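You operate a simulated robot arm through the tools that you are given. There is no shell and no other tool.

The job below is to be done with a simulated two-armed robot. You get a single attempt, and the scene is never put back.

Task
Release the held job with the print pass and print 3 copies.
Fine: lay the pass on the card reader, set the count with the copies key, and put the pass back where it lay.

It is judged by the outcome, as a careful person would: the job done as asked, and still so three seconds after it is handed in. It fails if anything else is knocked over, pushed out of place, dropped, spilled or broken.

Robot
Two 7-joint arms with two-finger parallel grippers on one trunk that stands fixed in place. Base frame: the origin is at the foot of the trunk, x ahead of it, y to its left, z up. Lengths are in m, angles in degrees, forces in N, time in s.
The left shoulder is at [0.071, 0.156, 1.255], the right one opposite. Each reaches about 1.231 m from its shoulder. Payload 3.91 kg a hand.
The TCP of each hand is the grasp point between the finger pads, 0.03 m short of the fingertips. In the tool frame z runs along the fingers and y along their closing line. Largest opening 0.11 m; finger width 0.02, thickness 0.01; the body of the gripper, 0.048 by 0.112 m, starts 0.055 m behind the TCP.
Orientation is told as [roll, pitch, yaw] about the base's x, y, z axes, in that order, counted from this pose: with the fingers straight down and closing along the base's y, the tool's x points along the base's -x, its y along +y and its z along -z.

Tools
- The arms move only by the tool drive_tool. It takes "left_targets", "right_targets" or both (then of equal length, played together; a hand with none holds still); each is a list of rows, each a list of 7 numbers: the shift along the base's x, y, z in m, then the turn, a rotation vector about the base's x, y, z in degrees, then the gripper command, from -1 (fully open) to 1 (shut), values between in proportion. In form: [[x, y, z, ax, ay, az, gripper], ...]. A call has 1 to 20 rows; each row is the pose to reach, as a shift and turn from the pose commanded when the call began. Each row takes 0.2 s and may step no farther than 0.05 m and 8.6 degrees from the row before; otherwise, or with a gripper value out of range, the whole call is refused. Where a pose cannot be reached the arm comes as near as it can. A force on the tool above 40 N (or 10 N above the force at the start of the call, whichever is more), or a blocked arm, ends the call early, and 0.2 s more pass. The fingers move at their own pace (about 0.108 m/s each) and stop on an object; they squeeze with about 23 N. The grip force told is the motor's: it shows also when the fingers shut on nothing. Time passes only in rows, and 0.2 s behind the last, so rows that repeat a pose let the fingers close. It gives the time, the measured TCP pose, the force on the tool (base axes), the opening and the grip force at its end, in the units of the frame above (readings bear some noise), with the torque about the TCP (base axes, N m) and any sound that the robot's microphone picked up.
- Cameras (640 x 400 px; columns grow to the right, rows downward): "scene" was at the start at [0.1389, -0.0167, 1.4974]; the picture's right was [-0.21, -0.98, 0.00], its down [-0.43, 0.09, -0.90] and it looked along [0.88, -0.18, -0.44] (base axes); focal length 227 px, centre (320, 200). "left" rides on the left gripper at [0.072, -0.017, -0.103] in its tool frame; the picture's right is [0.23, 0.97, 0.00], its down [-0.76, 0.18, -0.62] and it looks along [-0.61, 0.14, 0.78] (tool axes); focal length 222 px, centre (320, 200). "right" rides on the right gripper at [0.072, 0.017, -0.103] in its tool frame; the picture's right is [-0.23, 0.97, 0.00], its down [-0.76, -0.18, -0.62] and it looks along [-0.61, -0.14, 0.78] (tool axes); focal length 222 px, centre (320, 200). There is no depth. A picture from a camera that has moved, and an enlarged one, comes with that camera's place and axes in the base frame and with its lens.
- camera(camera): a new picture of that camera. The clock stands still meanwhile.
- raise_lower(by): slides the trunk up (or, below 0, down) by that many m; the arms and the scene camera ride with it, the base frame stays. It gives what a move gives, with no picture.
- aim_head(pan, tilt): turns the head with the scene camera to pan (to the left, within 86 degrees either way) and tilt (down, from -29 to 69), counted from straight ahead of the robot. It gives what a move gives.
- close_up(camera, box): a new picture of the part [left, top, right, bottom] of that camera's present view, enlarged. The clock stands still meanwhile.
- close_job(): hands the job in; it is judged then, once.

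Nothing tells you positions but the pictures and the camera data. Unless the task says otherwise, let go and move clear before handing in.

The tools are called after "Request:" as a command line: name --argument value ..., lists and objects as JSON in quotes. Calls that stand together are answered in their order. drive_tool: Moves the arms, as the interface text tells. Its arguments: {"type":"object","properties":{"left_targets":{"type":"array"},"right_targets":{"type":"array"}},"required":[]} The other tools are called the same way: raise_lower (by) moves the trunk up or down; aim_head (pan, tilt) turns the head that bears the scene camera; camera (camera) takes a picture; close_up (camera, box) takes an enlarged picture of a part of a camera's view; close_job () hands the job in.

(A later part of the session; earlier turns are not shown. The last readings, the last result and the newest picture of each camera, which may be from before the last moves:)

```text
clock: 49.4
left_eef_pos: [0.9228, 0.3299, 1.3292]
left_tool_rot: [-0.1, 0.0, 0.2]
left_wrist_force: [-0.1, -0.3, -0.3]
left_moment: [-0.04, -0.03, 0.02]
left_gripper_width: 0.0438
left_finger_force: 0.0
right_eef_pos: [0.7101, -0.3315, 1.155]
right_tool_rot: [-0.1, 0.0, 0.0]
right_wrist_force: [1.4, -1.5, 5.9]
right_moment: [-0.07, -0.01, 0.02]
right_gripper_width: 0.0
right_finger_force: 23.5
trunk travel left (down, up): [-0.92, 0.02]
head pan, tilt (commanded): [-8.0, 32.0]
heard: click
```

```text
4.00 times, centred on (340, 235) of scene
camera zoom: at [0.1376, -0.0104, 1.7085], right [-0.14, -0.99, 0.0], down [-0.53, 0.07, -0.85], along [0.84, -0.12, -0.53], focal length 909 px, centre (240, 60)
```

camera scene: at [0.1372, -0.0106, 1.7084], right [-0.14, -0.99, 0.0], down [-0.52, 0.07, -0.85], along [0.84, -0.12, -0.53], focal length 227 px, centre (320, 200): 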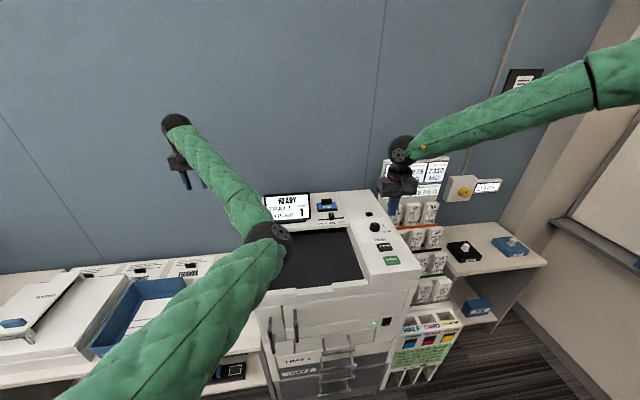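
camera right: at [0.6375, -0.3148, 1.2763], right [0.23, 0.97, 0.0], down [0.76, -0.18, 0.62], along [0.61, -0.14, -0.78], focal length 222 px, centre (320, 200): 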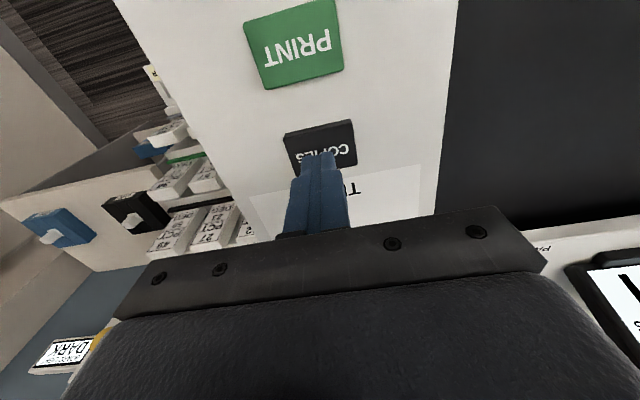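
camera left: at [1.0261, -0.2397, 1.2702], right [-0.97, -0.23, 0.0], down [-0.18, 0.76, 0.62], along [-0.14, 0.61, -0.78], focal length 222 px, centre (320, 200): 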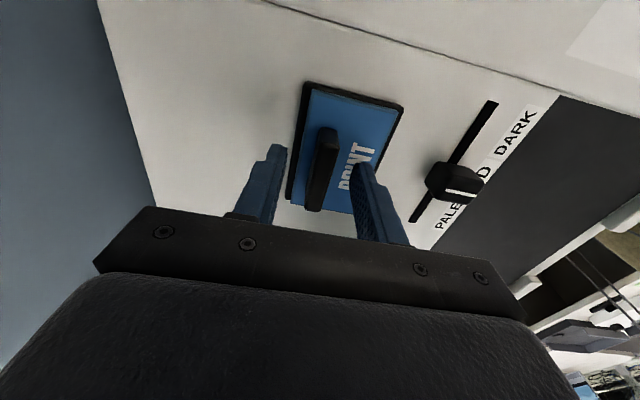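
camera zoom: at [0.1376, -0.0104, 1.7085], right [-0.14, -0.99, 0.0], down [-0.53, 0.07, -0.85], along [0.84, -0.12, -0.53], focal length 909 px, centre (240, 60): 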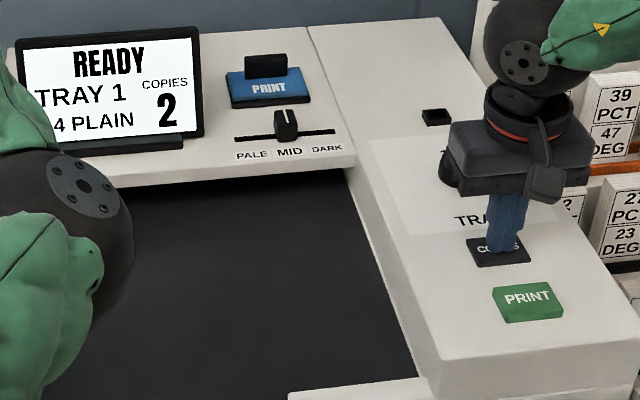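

Click heard and the count went to 2. I retract 2 cm and check the display before the second press.

Request:
drive_tool --right_targets '[[0, 0, 0.005, 0, 0, 0, 1], [0, 0, 0.014, 0, 0, 0, 1], [0, 0, 0.014, 0, 0, 0, 1]]'

Request:
close_up --camera "scene" --box '[260, 185, 420, 285]'

```text
clock: 50.2
left_eef_pos: [0.9221, 0.3297, 1.3283]
left_tool_rot: [0.0, 0.1, 0.0]
left_wrist_force: [0.9, -0.1, -0.2]
left_moment: [-0.01, 0.02, -0.02]
left_gripper_width: 0.044
left_finger_force: 0.1
right_eef_pos: [0.7101, -0.3325, 1.1675]
right_tool_rot: [0.0, 0.2, 0.0]
right_wrist_force: [-0.3, -0.7, 0.4]
right_moment: [0.03, 0.01, 0.01]
right_gripper_width: 0.0001
right_finger_force: 23.2
trunk travel left (down, up): [-0.92, 0.02]
head pan, tilt (commanded): [-8.0, 32.0]
```

```text
4.00 times, centred on (340, 235) of scene
camera zoom: at [0.1384, -0.0105, 1.7083], right [-0.14, -0.99, 0.0], down [-0.53, 0.07, -0.85], along [0.84, -0.12, -0.53], focal length 909 px, centre (240, 60)
```

zoom: 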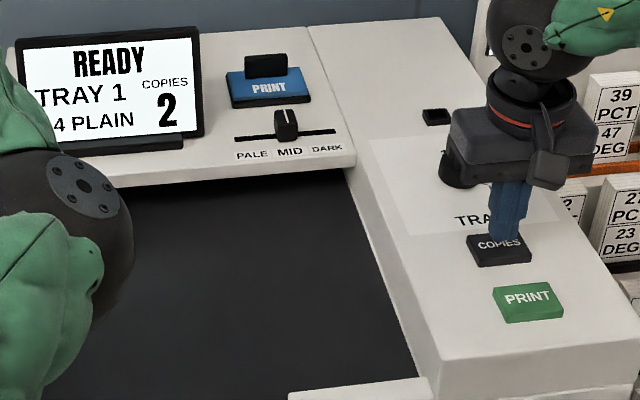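

The count stands at 2. I press COPIES once more with the same depth, then retract.

Request:
drive_tool --right_targets '[[0, 0.001, -0.006, 0, 0, 0, 1], [0, 0.001, -0.01, 0, 0, 0, 1], [0, 0.001, -0.012, 0, 0, 0, 1], [0, 0.001, -0.0135, 0, 0, 0, 1], [0, 0.001, -0.0145, 0, 0, 0, 1]]'

Request:
close_up --camera "scene" --box '[260, 185, 420, 285]'

```text
clock: 51.4
left_eef_pos: [0.9219, 0.3307, 1.3294]
left_tool_rot: [0.0, 0.0, 0.2]
left_wrist_force: [1.0, 0.0, 0.3]
left_moment: [0.01, 0.01, -0.01]
left_gripper_width: 0.0438
left_finger_force: 0.0
right_eef_pos: [0.7119, -0.3297, 1.1546]
right_tool_rot: [0.0, 0.0, 0.0]
right_wrist_force: [2.6, -1.3, 7.7]
right_moment: [-0.08, -0.1, 0.03]
right_gripper_width: 0.0
right_finger_force: 22.6
trunk travel left (down, up): [-0.92, 0.02]
head pan, tilt (commanded): [-8.0, 32.0]
heard: click
```

```text
4.00 times, centred on (340, 235) of scene
camera zoom: at [0.1376, -0.0104, 1.7085], right [-0.14, -0.99, 0.0], down [-0.53, 0.07, -0.85], along [0.84, -0.12, -0.53], focal length 909 px, centre (240, 60)
```

zoom: 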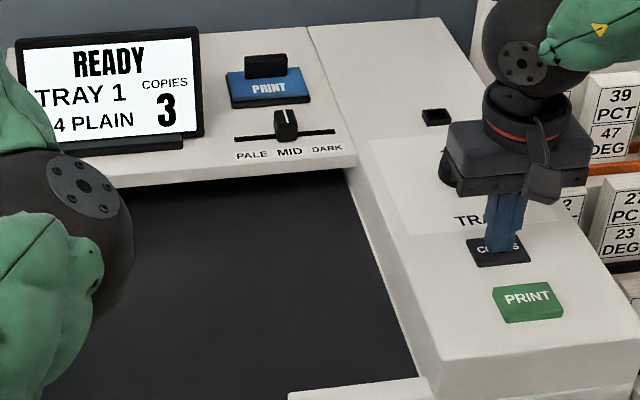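

The count is now 3. I retract and move over the PRINT key at (0.645, -0.3305).

Request:
drive_tool --right_targets '[[0, 0, 0.006, 0, 0, 0, 1], [0, 0, 0.025, 0, 0, 0, 1], [-0.03, 0, 0.03, 0, 0, 0, 1], [-0.0655, 0, 0.03, 0, 0, 0, 1], [-0.0655, 0, 0.03, 0, 0, 0, 1], [-0.0655, 0, 0.03, 0, 0, 0, 1]]'

Request:
close_up --camera "scene" --box '[260, 185, 420, 285]'

Request:
camera --camera "right"

```text
clock: 52.8
left_eef_pos: [0.9211, 0.3295, 1.3279]
left_tool_rot: [-0.1, 0.0, 0.1]
left_wrist_force: [0.0, 0.0, 0.2]
left_moment: [0.0, 0.04, 0.0]
left_gripper_width: 0.0441
left_finger_force: 0.0
right_eef_pos: [0.6437, -0.3307, 1.1828]
right_tool_rot: [-0.1, 0.0, 0.0]
right_wrist_force: [0.1, 0.3, 0.2]
right_moment: [0.02, 0.0, -0.03]
right_gripper_width: 0.0
right_finger_force: 22.9
trunk travel left (down, up): [-0.92, 0.02]
head pan, tilt (commanded): [-8.0, 32.0]
```

```text
4.00 times, centred on (340, 235) of scene
camera zoom: at [0.1383, -0.0105, 1.7083], right [-0.14, -0.99, 0.0], down [-0.53, 0.07, -0.85], along [0.84, -0.12, -0.53], focal length 909 px, centre (240, 60)
```

zoom: 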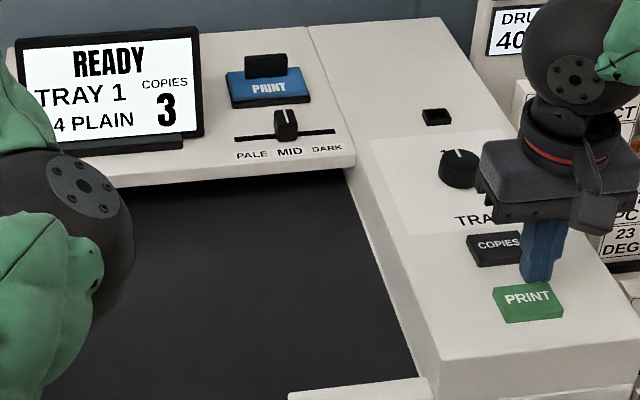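

```text
taken
camera right: at [0.5724, -0.3135, 1.2855], right [0.23, 0.97, 0.0], down [0.76, -0.18, 0.62], along [0.61, -0.14, -0.78], focal length 222 px, centre (320, 200)
```

right: 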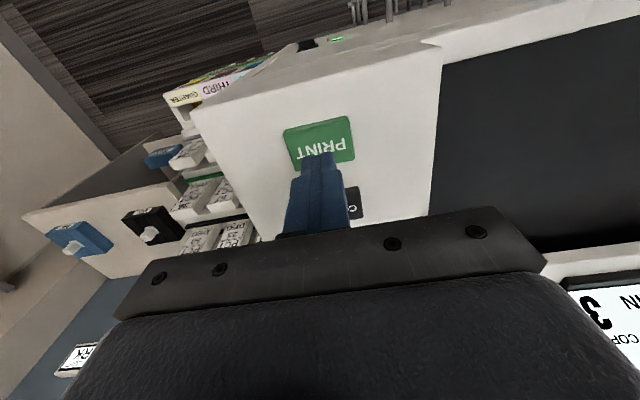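

READY, TRAY 1, COPIES 3 — all as asked. The fingertips are over PRINT; I press it.

Request:
drive_tool --right_targets '[[0.001, 0, -0.01, 0, 0, 0, 1], [0.001, 0, -0.018, 0, 0, 0, 1], [0.001, 0, -0.024, 0, 0, 0, 1], [0.001, 0, -0.027, 0, 0, 0, 1], [0.001, 0, -0.029, 0, 0, 0, 1]]'

Request:
close_up --camera "scene" --box '[260, 185, 420, 285]'

```text
clock: 54.0
left_eef_pos: [0.9223, 0.3295, 1.3291]
left_tool_rot: [0.0, 0.0, 0.1]
left_wrist_force: [-0.4, -0.9, 0.7]
left_moment: [0.01, -0.02, 0.01]
left_gripper_width: 0.044
left_finger_force: 0.1
right_eef_pos: [0.6461, -0.3301, 1.1556]
right_tool_rot: [0.0, 0.0, -0.1]
right_wrist_force: [-0.1, -1.6, 4.3]
right_moment: [-0.02, -0.04, -0.03]
right_gripper_width: 0.0
right_finger_force: 22.4
trunk travel left (down, up): [-0.92, 0.02]
head pan, tilt (commanded): [-8.0, 32.0]
heard: click
```

```text
4.00 times, centred on (340, 235) of scene
camera zoom: at [0.1375, -0.0105, 1.7085], right [-0.14, -0.99, 0.0], down [-0.53, 0.07, -0.85], along [0.84, -0.12, -0.53], focal length 909 px, centre (240, 60)
```

zoom: 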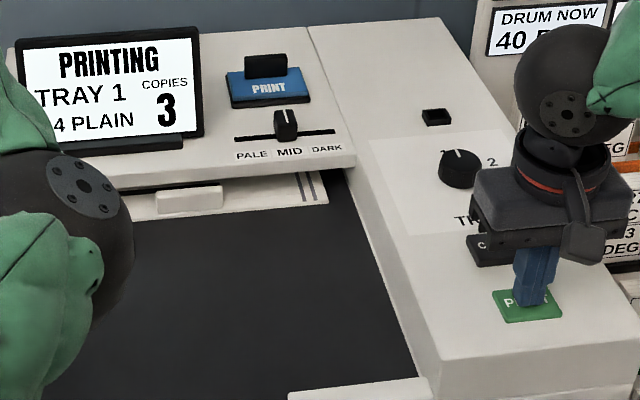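

PRINTING, 3 copies, with sheets emerging. I retract the right hand straight up and back to its side.

Request:
drive_tool --right_targets '[[0, 0, 0.006, 0, 0, 0, 1], [0, 0, 0.03, 0, 0, 0, 1], [0, 0, 0.075, 0, 0, 0, 1], [0, 0, 0.12, 0, 0, 0, 1], [-0.005, -0.01, 0.165, 0, 0, 0, 1], [-0.015, -0.025, 0.21, 0, 0, 0, 1], [-0.025, -0.04, 0.255, 0, 0, 0, 1], [-0.035, -0.055, 0.3, 0, 0, 0, 1], [-0.045, -0.07, 0.345, 0, 0, 0, 1], [-0.05, -0.082, 0.39, 0, 0, 0, 1], [-0.05, -0.082, 0.43, 0, 0, 0, 1], [-0.05, -0.082, 0.43, 0, 0, 0, 1]]'

Request:
camera --camera "scene"

Request:
close_up --camera "scene" --box '[240, 185, 420, 300]'

```text
clock: 56.6
left_eef_pos: [0.9231, 0.3288, 1.3288]
left_tool_rot: [0.1, 0.0, 0.1]
left_wrist_force: [0.6, 0.7, 0.6]
left_moment: [0.0, 0.02, 0.01]
left_gripper_width: 0.0442
left_finger_force: 0.0
right_eef_pos: [0.5956, -0.4131, 1.5848]
right_tool_rot: [0.0, 0.1, 0.0]
right_wrist_force: [-0.2, -0.8, -0.3]
right_moment: [0.0, 0.0, 0.02]
right_gripper_width: 0.0001
right_finger_force: 23.0
trunk travel left (down, up): [-0.92, 0.02]
head pan, tilt (commanded): [-8.0, 32.0]
```

```text
taken
camera scene: at [0.138, -0.0111, 1.7083], right [-0.14, -0.99, 0.0], down [-0.53, 0.07, -0.85], along [0.84, -0.12, -0.53], focal length 227 px, centre (320, 200)
```

scene: 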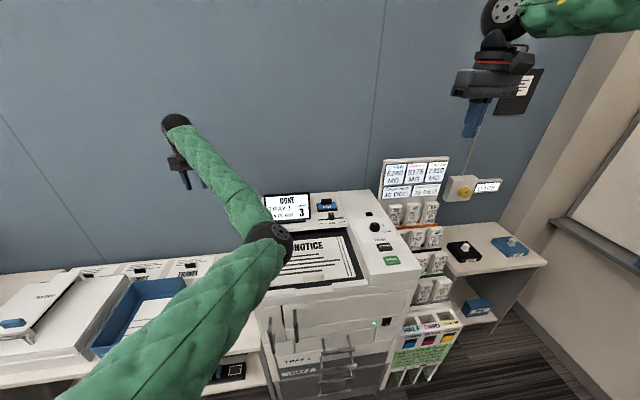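

```text
3.48 times, centred on (330, 242) of scene
camera zoom: at [0.138, -0.0111, 1.7083], right [-0.14, -0.99, 0.0], down [-0.53, 0.07, -0.85], along [0.84, -0.12, -0.53], focal length 790 px, centre (285, 52)
```

zoom: 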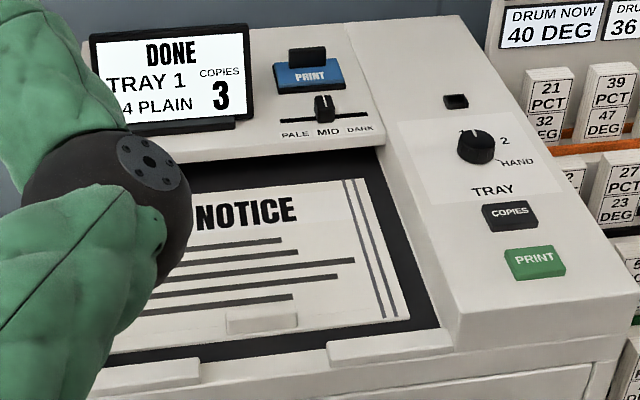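

The display shows DONE, COPIES 3, and the printed NOTICE lies in the output. Now the pass must go back; I first work the left arm back to the right and forward to undo its awkward elbow posture, staying high above the display.

Request:
drive_tool --left_targets '[[0.01, -0.02, 0.01, 0, 0, 0, 0.2], [0.02, -0.05, 0.02, 0, 0, 0, 0.2], [0.03, -0.08, 0.03, 0, 0, 0, 0.2], [0.04, -0.115, 0.04, 0, 0, 0, 0.2], [0.05, -0.15, 0.05, 0, 0, 0, 0.2], [0.05, -0.15, 0.05, 0, 0, 0, 0.2]]'

Request:
camera --camera "scene"

```text
clock: 58.0
left_eef_pos: [1.0051, 0.1913, 1.3694]
left_tool_rot: [0.0, 0.0, 0.1]
left_wrist_force: [0.0, -0.1, 0.4]
left_moment: [0.02, 0.01, 0.01]
left_gripper_width: 0.044
left_finger_force: 0.1
left hand out of reach, approached as far as the arm can: row 1, 2, 3, 4, 5, 6
right_eef_pos: [0.596, -0.4118, 1.5843]
right_tool_rot: [0.0, 0.0, 0.0]
right_wrist_force: [1.4, 0.1, -0.9]
right_moment: [-0.01, 0.0, 0.0]
right_gripper_width: 0.0003
right_finger_force: 22.5
trunk travel left (down, up): [-0.92, 0.02]
head pan, tilt (commanded): [-8.0, 32.0]
```

```text
taken
camera scene: at [0.1379, -0.0101, 1.7083], right [-0.14, -0.99, 0.0], down [-0.53, 0.07, -0.85], along [0.84, -0.12, -0.53], focal length 227 px, centre (320, 200)
```

scene: 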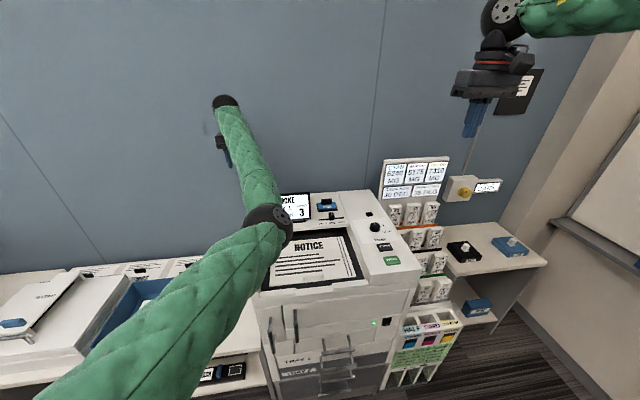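

The arm is hung up with its elbow on the inner side. I bring the hand back to the right above the reader, where the elbow can swing back outward, then I'll retract toward the robot rather than sideways.

Request:
drive_tool --left_targets '[[0.005, -0.04, 0.005, 0, 0, 0, 0.2], [0.01, -0.08, 0.01, 0, 0, 0, 0.2], [0.01, -0.12, 0.01, 0, 0, 0, 0.2], [0.01, -0.16, 0.01, 0, 0, 0, 0.2], [0.01, -0.2, 0.01, 0, 0, 0, 0.2], [0.01, -0.24, 0.01, 0, 0, 0, 0.2], [0.01, -0.28, 0.01, 0, 0, 0, 0.2], [0.01, -0.32, 0.01, 0, 0, 0, 0.2], [0.01, -0.36, 0.01, 0, 0, 0, 0.2], [0.01, -0.36, 0.01, 0, 0, 0, 0.2]]'

Request:
camera --camera "scene"

```text
clock: 60.2
left_eef_pos: [1.0147, -0.1673, 1.3806]
left_tool_rot: [0.0, 0.1, 0.2]
left_wrist_force: [-0.7, 0.4, 0.2]
left_moment: [0.0, 0.01, 0.0]
left_gripper_width: 0.044
left_finger_force: 0.1
left hand out of reach, approached as far as the arm can: row 1, 2, 3, 4, 5, 6
right_eef_pos: [0.5963, -0.4117, 1.5836]
right_tool_rot: [0.0, 0.0, 0.0]
right_wrist_force: [1.2, -1.0, 0.2]
right_moment: [0.0, 0.0, 0.01]
right_gripper_width: 0.0
right_finger_force: 23.3
trunk travel left (down, up): [-0.92, 0.02]
head pan, tilt (commanded): [-8.0, 32.0]
```

```text
taken
camera scene: at [0.1382, -0.01, 1.7083], right [-0.14, -0.99, 0.0], down [-0.53, 0.07, -0.85], along [0.84, -0.12, -0.53], focal length 227 px, centre (320, 200)
```

scene: 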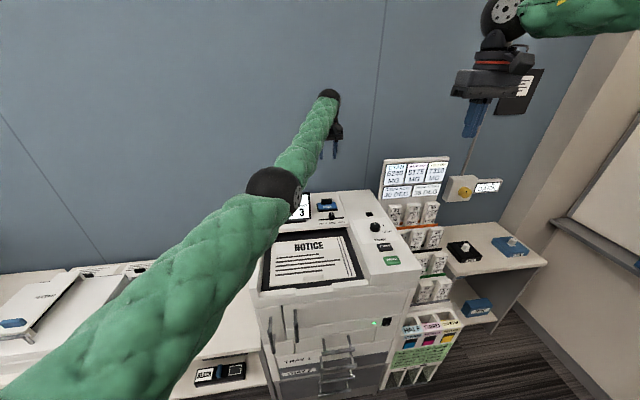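

Now the elbow is back on the outer side with the hand over the reader. I retract straight toward the robot.

Request:
drive_tool --left_targets '[[-0.02, 0, 0, 0, 0, 0, 0.2], [-0.04, 0, 0, 0, 0, 0, 0.2], [-0.06, 0, 0, 0, 0, 0, 0.2], [-0.08, 0, 0, 0, 0, 0, 0.2], [-0.1, 0, 0, 0, 0, 0, 0.2]]'

Request:
camera --camera "scene"

```text
clock: 61.4
left_eef_pos: [0.9148, -0.1661, 1.3795]
left_tool_rot: [-0.1, 0.1, 0.2]
left_wrist_force: [-0.5, 0.1, -0.5]
left_moment: [0.01, -0.01, 0.01]
left_gripper_width: 0.0439
left_finger_force: 0.2
left hand out of reach, approached as far as the arm can: row 2
right_eef_pos: [0.5952, -0.41, 1.584]
right_tool_rot: [-0.1, -0.1, 0.1]
right_wrist_force: [-0.3, 1.0, -0.2]
right_moment: [-0.02, 0.01, -0.03]
right_gripper_width: 0.0
right_finger_force: 23.2
trunk travel left (down, up): [-0.92, 0.02]
head pan, tilt (commanded): [-8.0, 32.0]
```

```text
taken
camera scene: at [0.1378, -0.0089, 1.7083], right [-0.14, -0.99, 0.0], down [-0.53, 0.07, -0.85], along [0.84, -0.12, -0.53], focal length 227 px, centre (320, 200)
```

scene: 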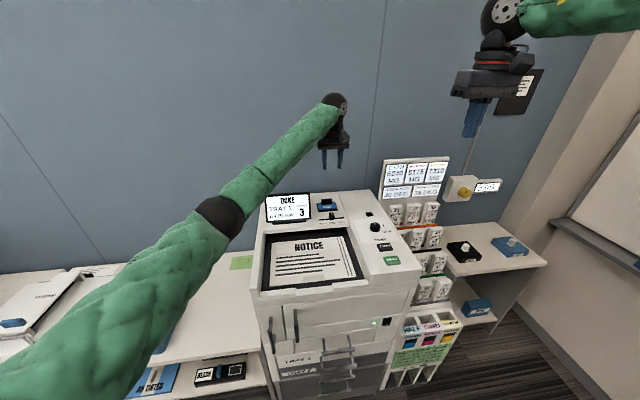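

The elbow swings outward nicely when retracting. I turn the hand to yaw 90° here before going forward over the reader again.

Request:
drive_tool --left_targets '[[0, 0, 0, 0, 0, 8.2, 0.2], [0, 0, 0, 0, 0, 16.4, 0.2], [0, 0, 0, 0, 0, 24.6, 0.2], [0, 0, 0, 0, 0, 32.8, 0.2], [0, 0, 0, 0, 0, 41, 0.2], [0, 0, 0, 0, 0, 49.2, 0.2], [0, 0, 0, 0, 0, 57.4, 0.2], [0, 0, 0, 0, 0, 65.6, 0.2], [0, 0, 0, 0, 0, 73.8, 0.2], [0, 0, 0, 0, 0, 82, 0.2], [0, 0, 0, 0, 0, 89.9, 0.2], [0, 0, 0, 0, 0, 89.9, 0.2]]'

Request:
camera --camera "scene"

```text
clock: 64.0
left_eef_pos: [0.9162, -0.168, 1.3784]
left_tool_rot: [-0.1, 0.1, 90.1]
left_wrist_force: [0.4, -0.2, 0.1]
left_moment: [0.04, -0.02, 0.01]
left_gripper_width: 0.0439
left_finger_force: 0.0
right_eef_pos: [0.5954, -0.4121, 1.5844]
right_tool_rot: [0.0, 0.0, 0.0]
right_wrist_force: [0.6, -0.5, -0.4]
right_moment: [0.0, -0.01, -0.02]
right_gripper_width: 0.0
right_finger_force: 22.9
trunk travel left (down, up): [-0.92, 0.02]
head pan, tilt (commanded): [-8.0, 32.0]
```

```text
taken
camera scene: at [0.138, -0.0105, 1.7083], right [-0.14, -0.99, 0.0], down [-0.53, 0.07, -0.85], along [0.84, -0.12, -0.53], focal length 227 px, centre (320, 200)
```

scene: 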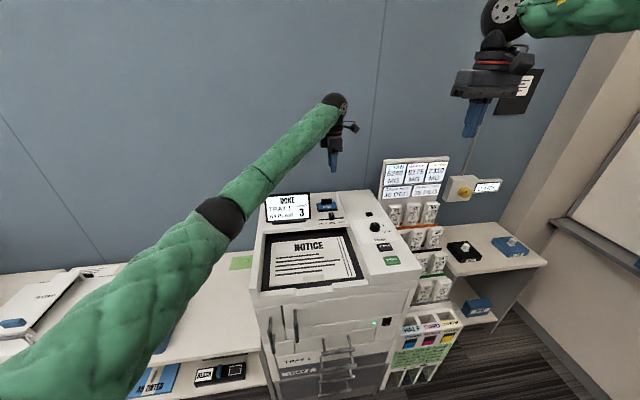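

Good. I move forward over the pass on the reader at (1.010, -0.166).

Request:
drive_tool --left_targets '[[0.025, 0, 0, 0, 0, 0, 0.0], [0.05, 0, 0, 0, 0, 0, 0.0], [0.075, 0, 0, 0, 0, 0, 0.0], [0.0945, 0.001, 0, 0, 0, 0, 0.0], [0.0945, 0.001, -0.03, 0, 0, 0, 0.0], [0.0945, 0.001, -0.07, 0, 0, 0, 0.0], [0.0945, 0.001, -0.11, 0, 0, 0, 0.0], [0.0945, 0.001, -0.14, 0, 0, 0, 0.0], [0.0945, 0.001, -0.14, 0, 0, 0, 0.0]]'

Request:
camera --camera "left"

Request:
close_up --camera "scene" --box '[240, 90, 420, 250]'

```text
clock: 66.0
left_eef_pos: [1.0106, -0.1686, 1.2415]
left_tool_rot: [0.1, 0.0, 90.0]
left_wrist_force: [-0.1, 0.4, 0.4]
left_moment: [0.0, 0.0, -0.04]
left_gripper_width: 0.0552
left_finger_force: 0.0
right_eef_pos: [0.5959, -0.412, 1.5847]
right_tool_rot: [0.0, 0.0, 0.0]
right_wrist_force: [-0.4, -0.5, -0.6]
right_moment: [0.0, 0.03, 0.06]
right_gripper_width: 0.0
right_finger_force: 22.9
trunk travel left (down, up): [-0.92, 0.02]
head pan, tilt (commanded): [-8.0, 32.0]
```

```text
taken
camera left: at [1.0267, -0.2415, 1.3435], right [-0.97, -0.23, 0.0], down [-0.18, 0.76, 0.62], along [-0.14, 0.61, -0.78], focal length 222 px, centre (320, 200)
```

left: 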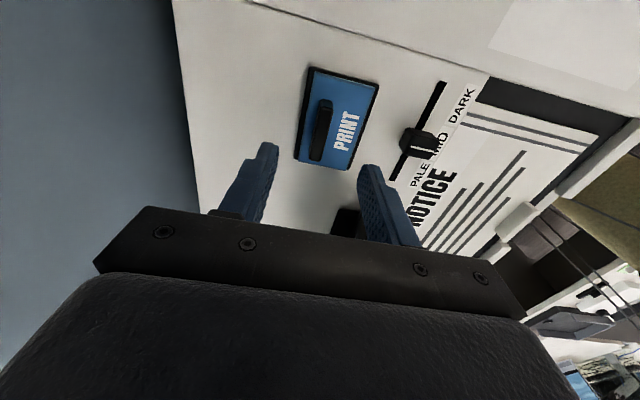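

```text
2.50 times, centred on (330, 170) of scene
camera zoom: at [0.1379, -0.0105, 1.7083], right [-0.14, -0.99, 0.0], down [-0.53, 0.07, -0.85], along [0.84, -0.12, -0.53], focal length 568 px, centre (295, 275)
```

zoom: 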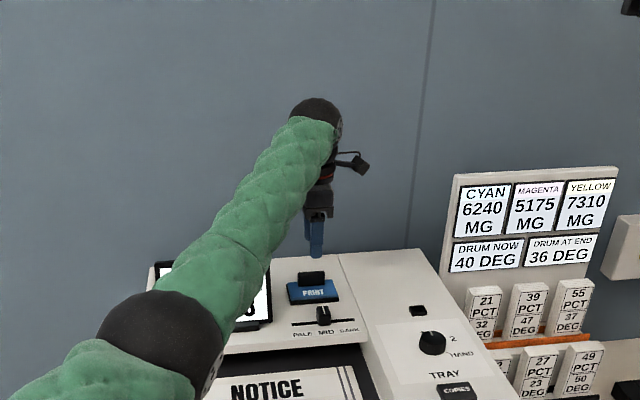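

The pass lies squarely on the reader between the opened fingers. I descend to the release height and close.

Request:
drive_tool --left_targets '[[0, 0.001, -0.03, 0, 0, 0, 0.0], [0, 0.002, -0.055, 0, 0, 0, 0.0], [0, 0.002, -0.067, 0, 0, 0, 0.0], [0, 0.002, -0.0735, 0, 0, 0, 0.0], [0, 0.002, -0.0735, 0, 0, 0, 0.0]]'

Request:
close_up --camera "left" --box '[210, 60, 434, 200]'

```text
clock: 67.2
left_eef_pos: [1.0103, -0.1668, 1.1682]
left_tool_rot: [0.0, 0.0, 90.1]
left_wrist_force: [0.7, 0.0, -0.4]
left_moment: [0.01, -0.02, 0.0]
left_gripper_width: 0.0549
left_finger_force: 0.1
right_eef_pos: [0.5957, -0.4126, 1.5837]
right_tool_rot: [-0.1, 0.0, 0.1]
right_wrist_force: [0.5, 0.2, -0.5]
right_moment: [0.0, 0.02, 0.01]
right_gripper_width: 0.0
right_finger_force: 23.0
trunk travel left (down, up): [-0.92, 0.02]
head pan, tilt (commanded): [-8.0, 32.0]
```

```text
2.86 times, centred on (322, 130) of left
camera zoom: at [1.0269, -0.2399, 1.2702], right [-0.97, -0.23, 0.0], down [-0.18, 0.76, 0.62], along [-0.14, 0.61, -0.78], focal length 635 px, centre (314, 400)
```

zoom: 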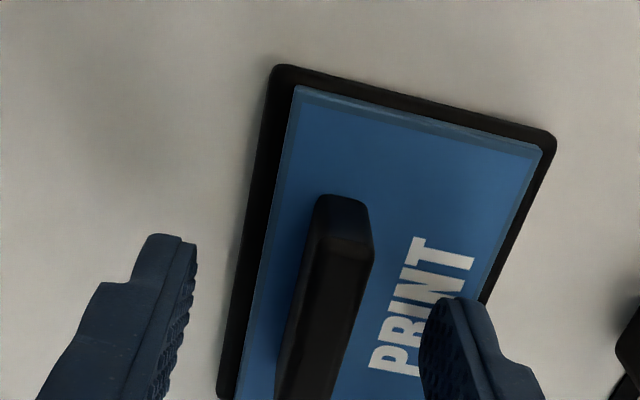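

Positions match the earlier grip. I close on the bar.

Request:
drive_tool --left_targets '[[0, 0, 0, 0, 0, 0, 0.5], [0, 0, 0, 0, 0, 0, 1], [0, 0, 0, 0, 0, 0, 1], [0, 0, 0, 0, 0, 0, 1], [0, 0, 0, 0, 0, 0, 1]]'

Request:
close_up --camera "left" --box '[210, 60, 434, 200]'

```text
clock: 68.4
left_eef_pos: [1.0109, -0.1648, 1.1679]
left_tool_rot: [0.1, 0.0, 90.0]
left_wrist_force: [-0.1, 0.7, -0.7]
left_moment: [-0.01, -0.02, 0.0]
left_gripper_width: 0.0107
left_finger_force: 23.0
right_eef_pos: [0.5947, -0.4124, 1.5832]
right_tool_rot: [0.0, 0.0, 0.0]
right_wrist_force: [-0.4, 1.0, 0.3]
right_moment: [-0.06, 0.0, 0.04]
right_gripper_width: 0.0
right_finger_force: 23.2
trunk travel left (down, up): [-0.92, 0.02]
head pan, tilt (commanded): [-8.0, 32.0]
```

```text
2.86 times, centred on (322, 130) of left
camera zoom: at [1.0269, -0.2398, 1.2705], right [-0.97, -0.23, 0.0], down [-0.18, 0.76, 0.62], along [-0.14, 0.61, -0.78], focal length 635 px, centre (314, 400)
```

zoom: 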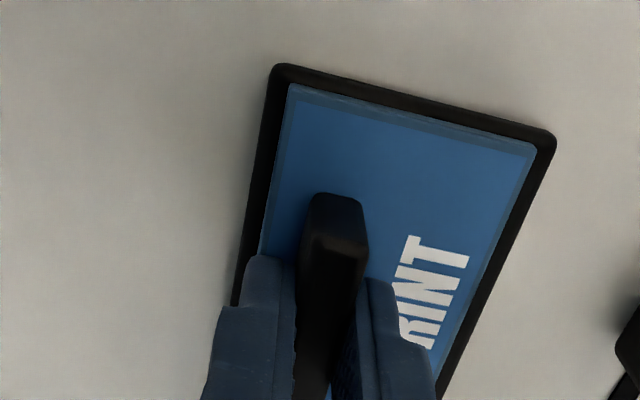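

Firmly gripped. I lift slowly straight up.

Request:
drive_tool --left_targets '[[0, 0, 0.004, 0, 0, 0, 1], [0, 0, 0.01, 0, 0, 0, 1], [0, 0, 0.02, 0, 0, 0, 1], [0, 0, 0.04, 0, 0, 0, 1], [0, 0, 0.07, 0, 0, 0, 1], [0, 0, 0.1, 0, 0, 0, 1], [0, 0, 0.13, 0, 0, 0, 1], [0, 0, 0.16, 0, 0, 0, 1], [0, 0, 0.19, 0, 0, 0, 1], [0, 0, 0.212, 0, 0, 0, 1], [0, 0, 0.212, 0, 0, 0, 1]]'

Request:
close_up --camera "left" --box '[210, 60, 434, 200]'

Request:
camera --camera "scene"

```text
clock: 70.8
left_eef_pos: [1.0101, -0.1655, 1.3798]
left_tool_rot: [0.0, -0.1, 89.9]
left_wrist_force: [-0.6, -0.4, 0.0]
left_moment: [0.02, 0.03, 0.0]
left_gripper_width: 0.0107
left_finger_force: 22.8
right_eef_pos: [0.5958, -0.4128, 1.5849]
right_tool_rot: [0.0, 0.1, 0.0]
right_wrist_force: [-0.1, -0.3, 0.1]
right_moment: [-0.02, 0.01, 0.01]
right_gripper_width: 0.0
right_finger_force: 22.8
trunk travel left (down, up): [-0.92, 0.02]
head pan, tilt (commanded): [-8.0, 32.0]
```

```text
2.86 times, centred on (322, 130) of left
camera zoom: at [1.0267, -0.2396, 1.4822], right [-0.97, -0.23, 0.0], down [-0.18, 0.76, 0.62], along [-0.14, 0.61, -0.78], focal length 635 px, centre (314, 400)
```

zoom: 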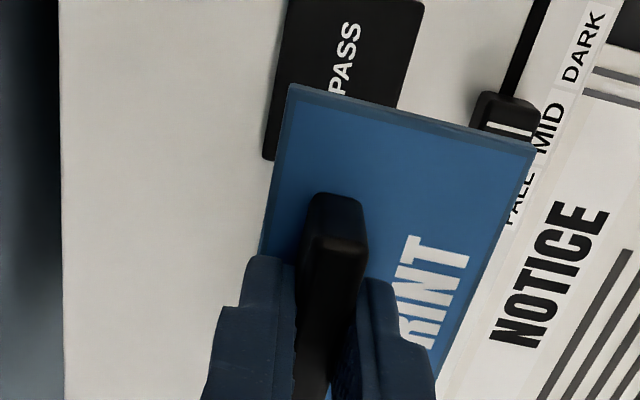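

```text
taken
camera scene: at [0.1383, -0.0107, 1.7083], right [-0.14, -0.99, 0.0], down [-0.53, 0.07, -0.85], along [0.84, -0.12, -0.53], focal length 227 px, centre (320, 200)
```

scene: 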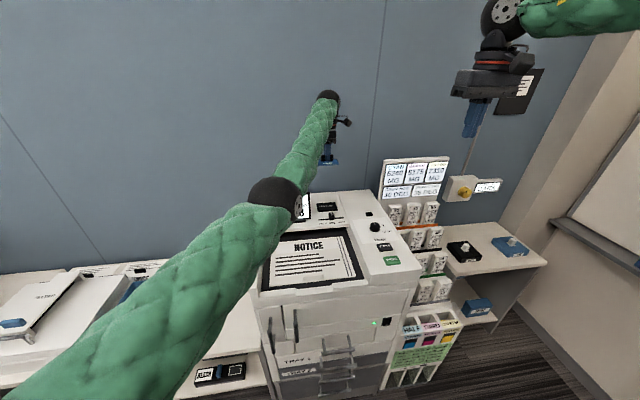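

The pass is secure. I retract slowly toward the robot so the elbow swings outward as before.

Request:
drive_tool --left_targets '[[-0.008, 0, 0, 0, 0, 0, 1], [-0.016, 0, 0, 0, 0, 0, 1], [-0.024, 0, 0, 0, 0, 0, 1], [-0.032, 0, 0, 0, 0, 0, 1], [-0.04, 0, 0, 0, 0, 0, 1], [-0.048, 0, 0, 0, 0, 0, 1], [-0.056, 0, 0, 0, 0, 0, 1], [-0.066, 0, 0, 0, 0, 0, 1], [-0.078, 0, 0, 0, 0, 0, 1], [-0.09, 0, 0, 0, 0, 0, 1], [-0.105, 0, 0, 0, 0, 0, 1], [-0.105, 0, 0, 0, 0, 0, 1]]'

Request:
close_up --camera "left" --box '[210, 60, 434, 200]'

Request:
camera --camera "scene"

```text
clock: 73.4
left_eef_pos: [0.9046, -0.1642, 1.3787]
left_tool_rot: [0.0, 0.1, 90.1]
left_wrist_force: [-0.4, 0.3, -0.8]
left_moment: [0.02, -0.01, 0.01]
left_gripper_width: 0.0108
left_finger_force: 23.2
left hand out of reach, approached as far as the arm can: row 4, 5
right_eef_pos: [0.5962, -0.4128, 1.584]
right_tool_rot: [0.0, 0.0, 0.0]
right_wrist_force: [-0.8, 1.0, -0.6]
right_moment: [0.0, -0.02, 0.02]
right_gripper_width: 0.0001
right_finger_force: 22.7
trunk travel left (down, up): [-0.92, 0.02]
head pan, tilt (commanded): [-8.0, 32.0]
```

```text
2.86 times, centred on (322, 130) of left
camera zoom: at [0.9215, -0.2393, 1.4821], right [-0.97, -0.23, 0.0], down [-0.18, 0.76, 0.62], along [-0.14, 0.61, -0.78], focal length 635 px, centre (314, 400)
```

zoom: 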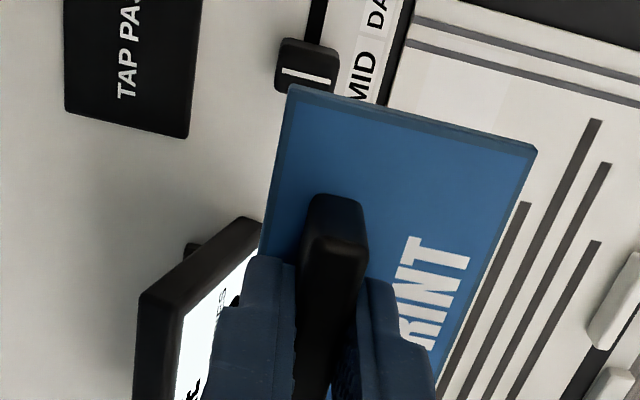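

```text
taken
camera scene: at [0.1381, -0.0108, 1.7083], right [-0.14, -0.99, 0.0], down [-0.53, 0.07, -0.85], along [0.84, -0.12, -0.53], focal length 227 px, centre (320, 200)
```

scene: 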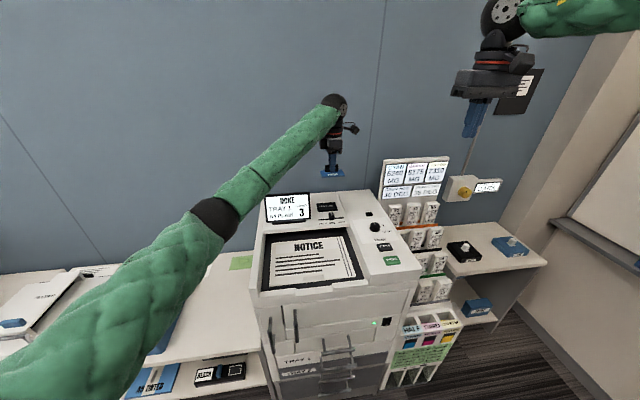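

The elbow is outward and the pass is secure. I swing left and back toward (0.728, 0.304), high above everything.

Request:
drive_tool --left_targets '[[-0.02, 0.01, 0, 0, 0, 0, 1], [-0.045, 0.03, 0, 0, 0, 0, 1], [-0.07, 0.055, 0, 0, 0, 0, 1], [-0.09, 0.085, 0, 0, 0, 0, 1], [-0.105, 0.12, 0, 0, 0, 0, 1], [-0.115, 0.155, 0, 0, 0, 0, 1], [-0.125, 0.19, 0, 0, 0, 0, 1], [-0.135, 0.225, 0, 0, 0, 0, 1], [-0.145, 0.26, 0, 0, 0, 0, 1], [-0.155, 0.295, 0, 0, 0, 0, 1], [-0.16, 0.33, 0, 0, 0, 0, 1], [-0.165, 0.365, 0, 0, 0, 0, 1], [-0.17, 0.4, 0, 0, 0, 0, 1], [-0.175, 0.435, 0, 0, 0, 0, 1], [-0.178, 0.46, 0, 0, 0, 0, 1], [-0.178, 0.468, 0, 0, 0, 0, 1], [-0.178, 0.468, 0, 0, 0, 0, 1]]'

Request:
close_up --camera "left" --box '[210, 60, 434, 200]'

Request:
camera --camera "scene"

```text
clock: 77.0
left_eef_pos: [0.7276, 0.304, 1.3798]
left_tool_rot: [0.0, 0.0, 90.0]
left_wrist_force: [0.5, 0.1, -0.4]
left_moment: [-0.02, -0.01, 0.03]
left_gripper_width: 0.0108
left_finger_force: 23.6
right_eef_pos: [0.5957, -0.4129, 1.5842]
right_tool_rot: [-0.1, -0.1, 0.1]
right_wrist_force: [-0.1, -0.4, 0.2]
right_moment: [-0.03, 0.01, 0.0]
right_gripper_width: 0.0
right_finger_force: 22.9
trunk travel left (down, up): [-0.92, 0.02]
head pan, tilt (commanded): [-8.0, 32.0]
```

```text
2.86 times, centred on (322, 130) of left
camera zoom: at [0.7431, 0.2292, 1.4821], right [-0.97, -0.23, 0.0], down [-0.18, 0.76, 0.62], along [-0.14, 0.61, -0.78], focal length 635 px, centre (314, 400)
```

zoom: 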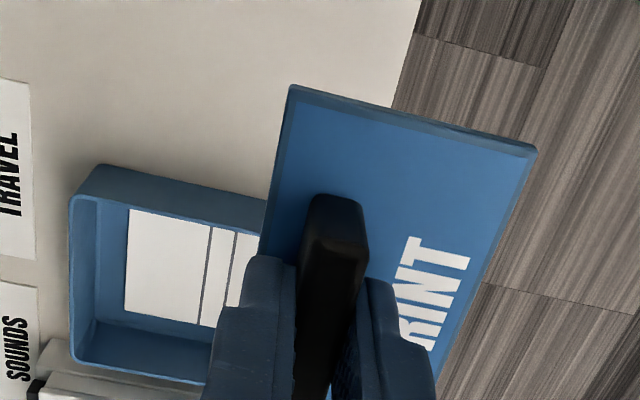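

```text
taken
camera scene: at [0.1379, -0.0103, 1.7083], right [-0.14, -0.99, 0.0], down [-0.53, 0.07, -0.85], along [0.84, -0.12, -0.53], focal length 227 px, centre (320, 200)
```

scene: 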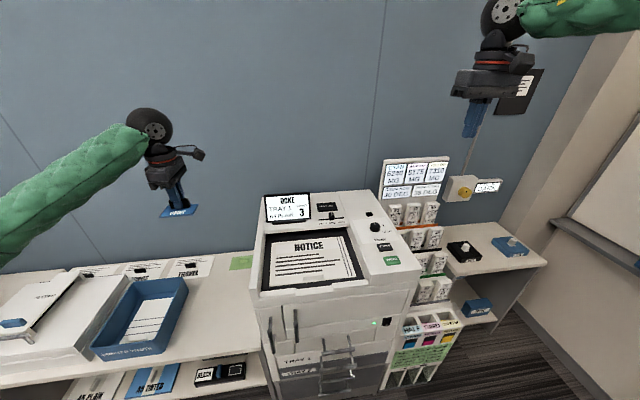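

Back above the original spot with no limits hit. I lower the arm to z≈1.12, then lower the trunk to where it was.

Request:
drive_tool --left_targets '[[0, 0, -0.03, 0, 0, 0, 1], [0, 0, -0.07, 0, 0, 0, 1], [0, 0, -0.11, 0, 0, 0, 1], [0, 0, -0.15, 0, 0, 0, 1], [0, 0, -0.19, 0, 0, 0, 1], [0, 0, -0.23, 0, 0, 0, 1], [0, 0, -0.26, 0, 0, 0, 1], [0, 0, -0.26, 0, 0, 0, 1]]'

Request:
raise_lower --by -0.22

Request:
aim_head --pan 15 --tilt 40

Request:
camera --camera "left"

Request:
camera --camera "scene"

```text
clock: 78.8
left_eef_pos: [0.7262, 0.3016, 1.1201]
left_tool_rot: [0.0, 0.0, 90.0]
left_wrist_force: [0.1, 0.9, 0.2]
left_moment: [0.02, 0.03, 0.02]
left_gripper_width: 0.0105
left_finger_force: 22.9
right_eef_pos: [0.5952, -0.4108, 1.5843]
right_tool_rot: [0.1, 0.0, 0.0]
right_wrist_force: [0.1, -0.6, -0.5]
right_moment: [0.01, 0.03, -0.01]
right_gripper_width: 0.0001
right_finger_force: 22.9
trunk travel left (down, up): [-0.92, 0.02]
head pan, tilt (commanded): [-8.0, 32.0]
```

```text
clock: 81.1
left_eef_pos: [0.7255, 0.302, 0.9001]
left_tool_rot: [0.1, 0.0, 89.9]
left_wrist_force: [-0.1, 0.3, -0.3]
left_moment: [0.0, 0.0, 0.03]
left_gripper_width: 0.0108
left_finger_force: 23.3
right_eef_pos: [0.5958, -0.4108, 1.3643]
right_tool_rot: [0.0, 0.0, 0.0]
right_wrist_force: [-0.1, -0.2, 0.6]
right_moment: [-0.01, 0.0, 0.0]
right_gripper_width: 0.0
right_finger_force: 23.0
trunk travel left (down, up): [-0.7, 0.24]
head pan, tilt (commanded): [-8.0, 32.0]
```

```text
clock: 82.0
left_eef_pos: [0.7262, 0.3018, 0.8987]
left_tool_rot: [0.0, 0.0, 90.0]
left_wrist_force: [0.0, 0.0, -0.1]
left_moment: [0.0, 0.0, 0.01]
left_gripper_width: 0.0108
left_finger_force: 23.1
right_eef_pos: [0.596, -0.4118, 1.3635]
right_tool_rot: [0.0, 0.0, 0.0]
right_wrist_force: [0.9, 0.4, 0.1]
right_moment: [0.0, 0.0, 0.02]
right_gripper_width: 0.0001
right_finger_force: 23.4
trunk travel left (down, up): [-0.7, 0.24]
head pan, tilt (commanded): [15.0, 40.0]
```

```text
taken
camera left: at [0.7422, 0.2281, 1.0028], right [-0.97, -0.23, 0.0], down [-0.18, 0.76, 0.62], along [-0.14, 0.61, -0.78], focal length 222 px, centre (320, 200)
```

left: 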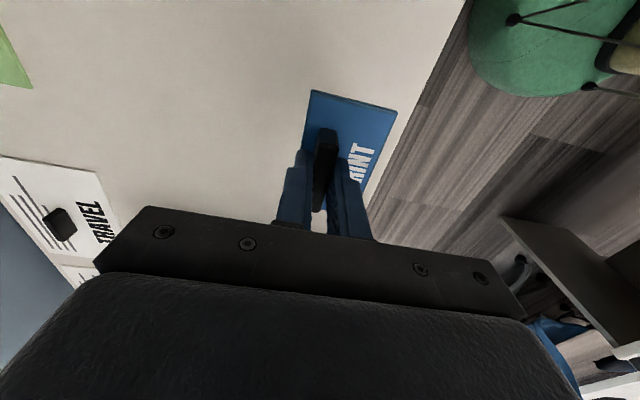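

```text
taken
camera scene: at [0.1312, 0.0241, 1.4762], right [0.26, -0.97, 0.0], down [-0.62, -0.17, -0.77], along [0.74, 0.2, -0.64], focal length 227 px, centre (320, 200)
```

scene: 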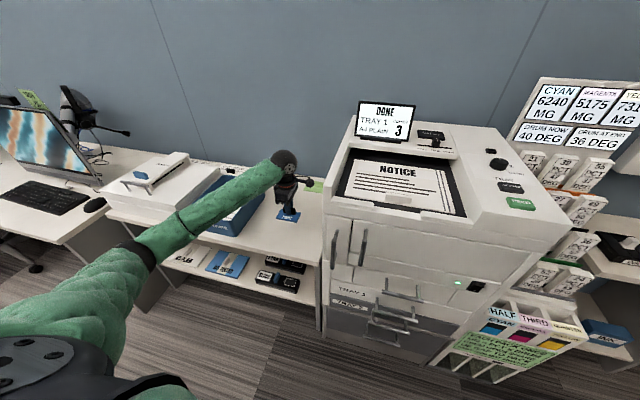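

The pass is still held and just above its spot. I correct a couple of mm and descend to about 1 cm above the table.

Request:
drive_tool --left_targets '[[0.0015, 0.0018, -0.03, 0, 0, 0, 1], [0.0015, 0.0018, -0.06, 0, 0, 0, 1], [0.0015, 0.0018, -0.085, 0, 0, 0, 1], [0.0015, 0.0018, -0.1, 0, 0, 0, 1], [0.0015, 0.0018, -0.108, 0, 0, 0, 1], [0.0015, 0.0018, -0.112, 0, 0, 0, 1], [0.0015, 0.0018, -0.112, 0, 0, 0, 1]]'

Request:
close_up --camera "left" --box '[210, 60, 434, 200]'

Request:
close_up --camera "scene" --box '[250, 190, 330, 240]'

```text
clock: 83.6
left_eef_pos: [0.7273, 0.3038, 0.7874]
left_tool_rot: [-0.1, 0.1, 90.1]
left_wrist_force: [0.0, 0.5, -0.1]
left_moment: [0.0, -0.01, 0.02]
left_gripper_width: 0.0107
left_finger_force: 22.9
right_eef_pos: [0.5962, -0.4115, 1.3645]
right_tool_rot: [0.0, 0.0, 0.0]
right_wrist_force: [-0.6, 0.0, 0.5]
right_moment: [0.05, 0.05, -0.04]
right_gripper_width: 0.0
right_finger_force: 23.4
trunk travel left (down, up): [-0.7, 0.24]
head pan, tilt (commanded): [15.0, 40.0]
```

```text
2.86 times, centred on (322, 130) of left
camera zoom: at [0.7434, 0.2299, 0.8912], right [-0.97, -0.23, 0.0], down [-0.18, 0.76, 0.62], along [-0.14, 0.61, -0.78], focal length 635 px, centre (314, 400)
```

zoom: 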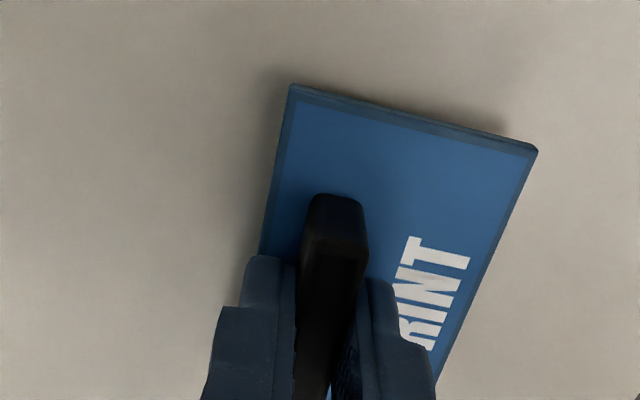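

```text
8.00 times, centred on (290, 215) of scene
camera zoom: at [0.131, 0.0242, 1.4762], right [0.26, -0.97, 0.0], down [-0.62, -0.17, -0.77], along [0.74, 0.2, -0.64], focal length 1817 px, centre (560, 80)
```

zoom: 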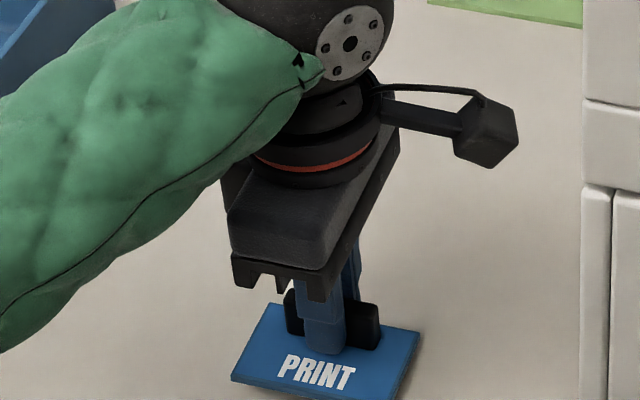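

A few millimetres above the table. I lower in small steps until contact.

Request:
drive_tool --left_targets '[[0, 0, -0.002, 0, 0, 0, 1], [0, 0, -0.004, 0, 0, 0, 1], [0, 0, -0.006, 0, 0, 0, 1]]'

Request:
close_up --camera "scene" --box '[250, 190, 330, 240]'

```text
clock: 84.4
left_eef_pos: [0.7278, 0.3037, 0.7816]
left_tool_rot: [0.1, 0.1, 90.0]
left_wrist_force: [-0.2, -0.3, -0.3]
left_moment: [0.01, 0.0, -0.02]
left_gripper_width: 0.0108
left_finger_force: 22.9
right_eef_pos: [0.5961, -0.4123, 1.365]
right_tool_rot: [-0.1, 0.0, 0.0]
right_wrist_force: [-0.4, -0.5, 1.0]
right_moment: [0.03, 0.01, 0.04]
right_gripper_width: 0.0002
right_finger_force: 23.3
trunk travel left (down, up): [-0.7, 0.24]
head pan, tilt (commanded): [15.0, 40.0]
```

```text
8.00 times, centred on (290, 215) of scene
camera zoom: at [0.1311, 0.0241, 1.4762], right [0.26, -0.97, 0.0], down [-0.62, -0.17, -0.77], along [0.74, 0.2, -0.64], focal length 1817 px, centre (560, 80)
```

zoom: 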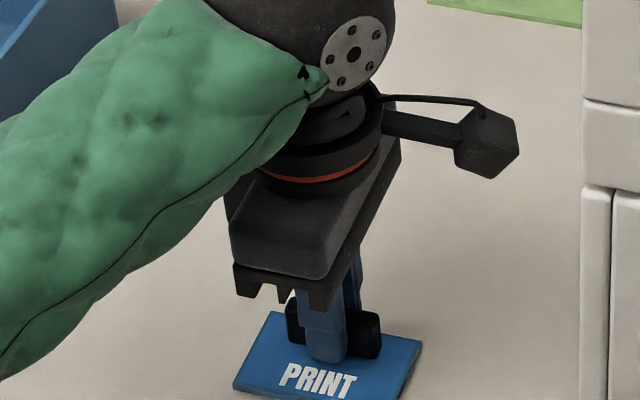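

Nearly down, about 1–2 mm to go. I step further to contact.

Request:
drive_tool --left_targets '[[0, 0, -0.001, 0, 0, 0, 1], [0, 0, -0.002, 0, 0, 0, 1], [0, 0, -0.0025, 0, 0, 0, 1]]'

Request:
close_up --camera "scene" --box '[250, 190, 330, 240]'

```text
clock: 85.2
left_eef_pos: [0.7278, 0.3049, 0.7786]
left_tool_rot: [0.1, 0.0, 90.0]
left_wrist_force: [-0.6, -0.2, -0.2]
left_moment: [0.01, 0.01, 0.0]
left_gripper_width: 0.0107
left_finger_force: 22.9
right_eef_pos: [0.5959, -0.4121, 1.3633]
right_tool_rot: [0.0, 0.1, 0.1]
right_wrist_force: [-0.5, -0.6, 0.1]
right_moment: [0.01, 0.04, 0.02]
right_gripper_width: 0.0
right_finger_force: 22.9
trunk travel left (down, up): [-0.7, 0.24]
head pan, tilt (commanded): [15.0, 40.0]
```

```text
8.00 times, centred on (290, 215) of scene
camera zoom: at [0.1311, 0.0241, 1.4762], right [0.26, -0.97, 0.0], down [-0.62, -0.17, -0.77], along [0.74, 0.2, -0.64], focal length 1817 px, centre (560, 80)
```

zoom: 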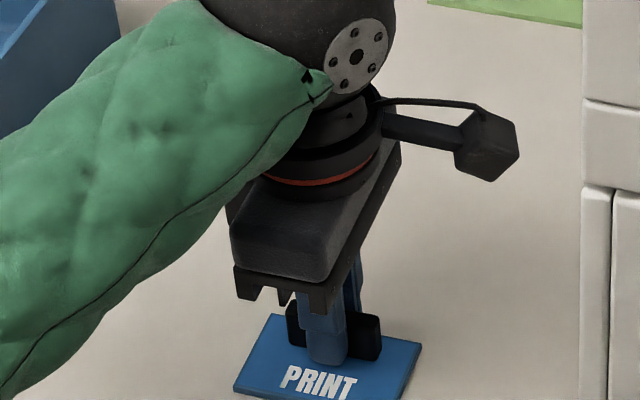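

Still no contact force; I continue with 1 mm steps.

Request:
drive_tool --left_targets '[[0, 0, -0.001, 0, 0, 0, 1], [0, 0, -0.002, 0, 0, 0, 1]]'

Request:
close_up --camera "scene" --box '[250, 190, 330, 240]'

```text
clock: 85.8
left_eef_pos: [0.7267, 0.3035, 0.778]
left_tool_rot: [-0.1, 0.0, 89.9]
left_wrist_force: [1.5, -1.4, 10.3]
left_moment: [0.11, 0.05, 0.0]
left_gripper_width: 0.0108
left_finger_force: 22.8
right_eef_pos: [0.5938, -0.4125, 1.3657]
right_tool_rot: [0.0, 0.0, -0.1]
right_wrist_force: [0.1, 0.0, 0.5]
right_moment: [0.03, -0.03, 0.01]
right_gripper_width: 0.0
right_finger_force: 22.6
trunk travel left (down, up): [-0.7, 0.24]
head pan, tilt (commanded): [15.0, 40.0]
```

```text
8.00 times, centred on (290, 215) of scene
camera zoom: at [0.1304, 0.0238, 1.4764], right [0.26, -0.97, 0.0], down [-0.62, -0.17, -0.77], along [0.74, 0.2, -0.64], focal length 1817 px, centre (560, 80)
```

zoom: 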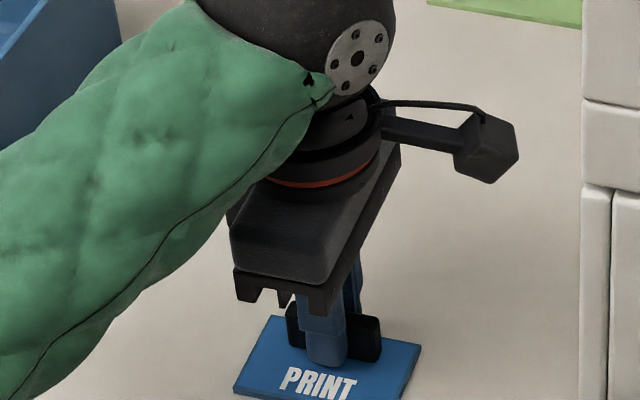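

Contact (10 N). Compared with the original picture the card is off by only ~2 mm; I ease up a touch, shift by -2 mm in x and +1.5 mm in y, and set it down again.

Request:
drive_tool --left_targets '[[0, 0, 0.002, 0, 0, 0, 1], [-0.002, 0.0015, 0.002, 0, 0, 0, 1], [-0.002, 0.0015, 0.0007, 0, 0, 0, 1], [-0.002, 0.0015, 0.0003, 0, 0, 0, 1]]'

Request:
close_up --camera "scene" --box '[250, 190, 330, 240]'

```text
clock: 86.8
left_eef_pos: [0.7245, 0.3056, 0.7773]
left_tool_rot: [0.0, 0.0, 90.0]
left_wrist_force: [-0.8, 0.6, 9.2]
left_moment: [0.07, 0.06, -0.02]
left_gripper_width: 0.0108
left_finger_force: 22.8
right_eef_pos: [0.5949, -0.4122, 1.3649]
right_tool_rot: [0.1, 0.0, 0.0]
right_wrist_force: [0.2, -0.5, -1.0]
right_moment: [-0.05, -0.01, -0.02]
right_gripper_width: 0.0003
right_finger_force: 23.2
trunk travel left (down, up): [-0.7, 0.24]
head pan, tilt (commanded): [15.0, 40.0]
```

```text
8.00 times, centred on (290, 215) of scene
camera zoom: at [0.1303, 0.0241, 1.4764], right [0.26, -0.97, 0.0], down [-0.62, -0.17, -0.77], along [0.74, 0.2, -0.64], focal length 1817 px, centre (560, 80)
```

zoom: 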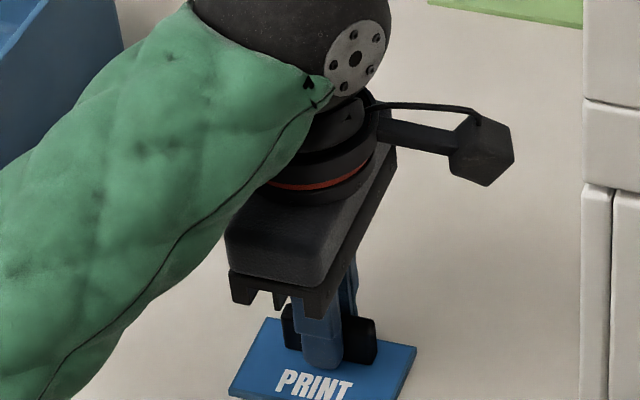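

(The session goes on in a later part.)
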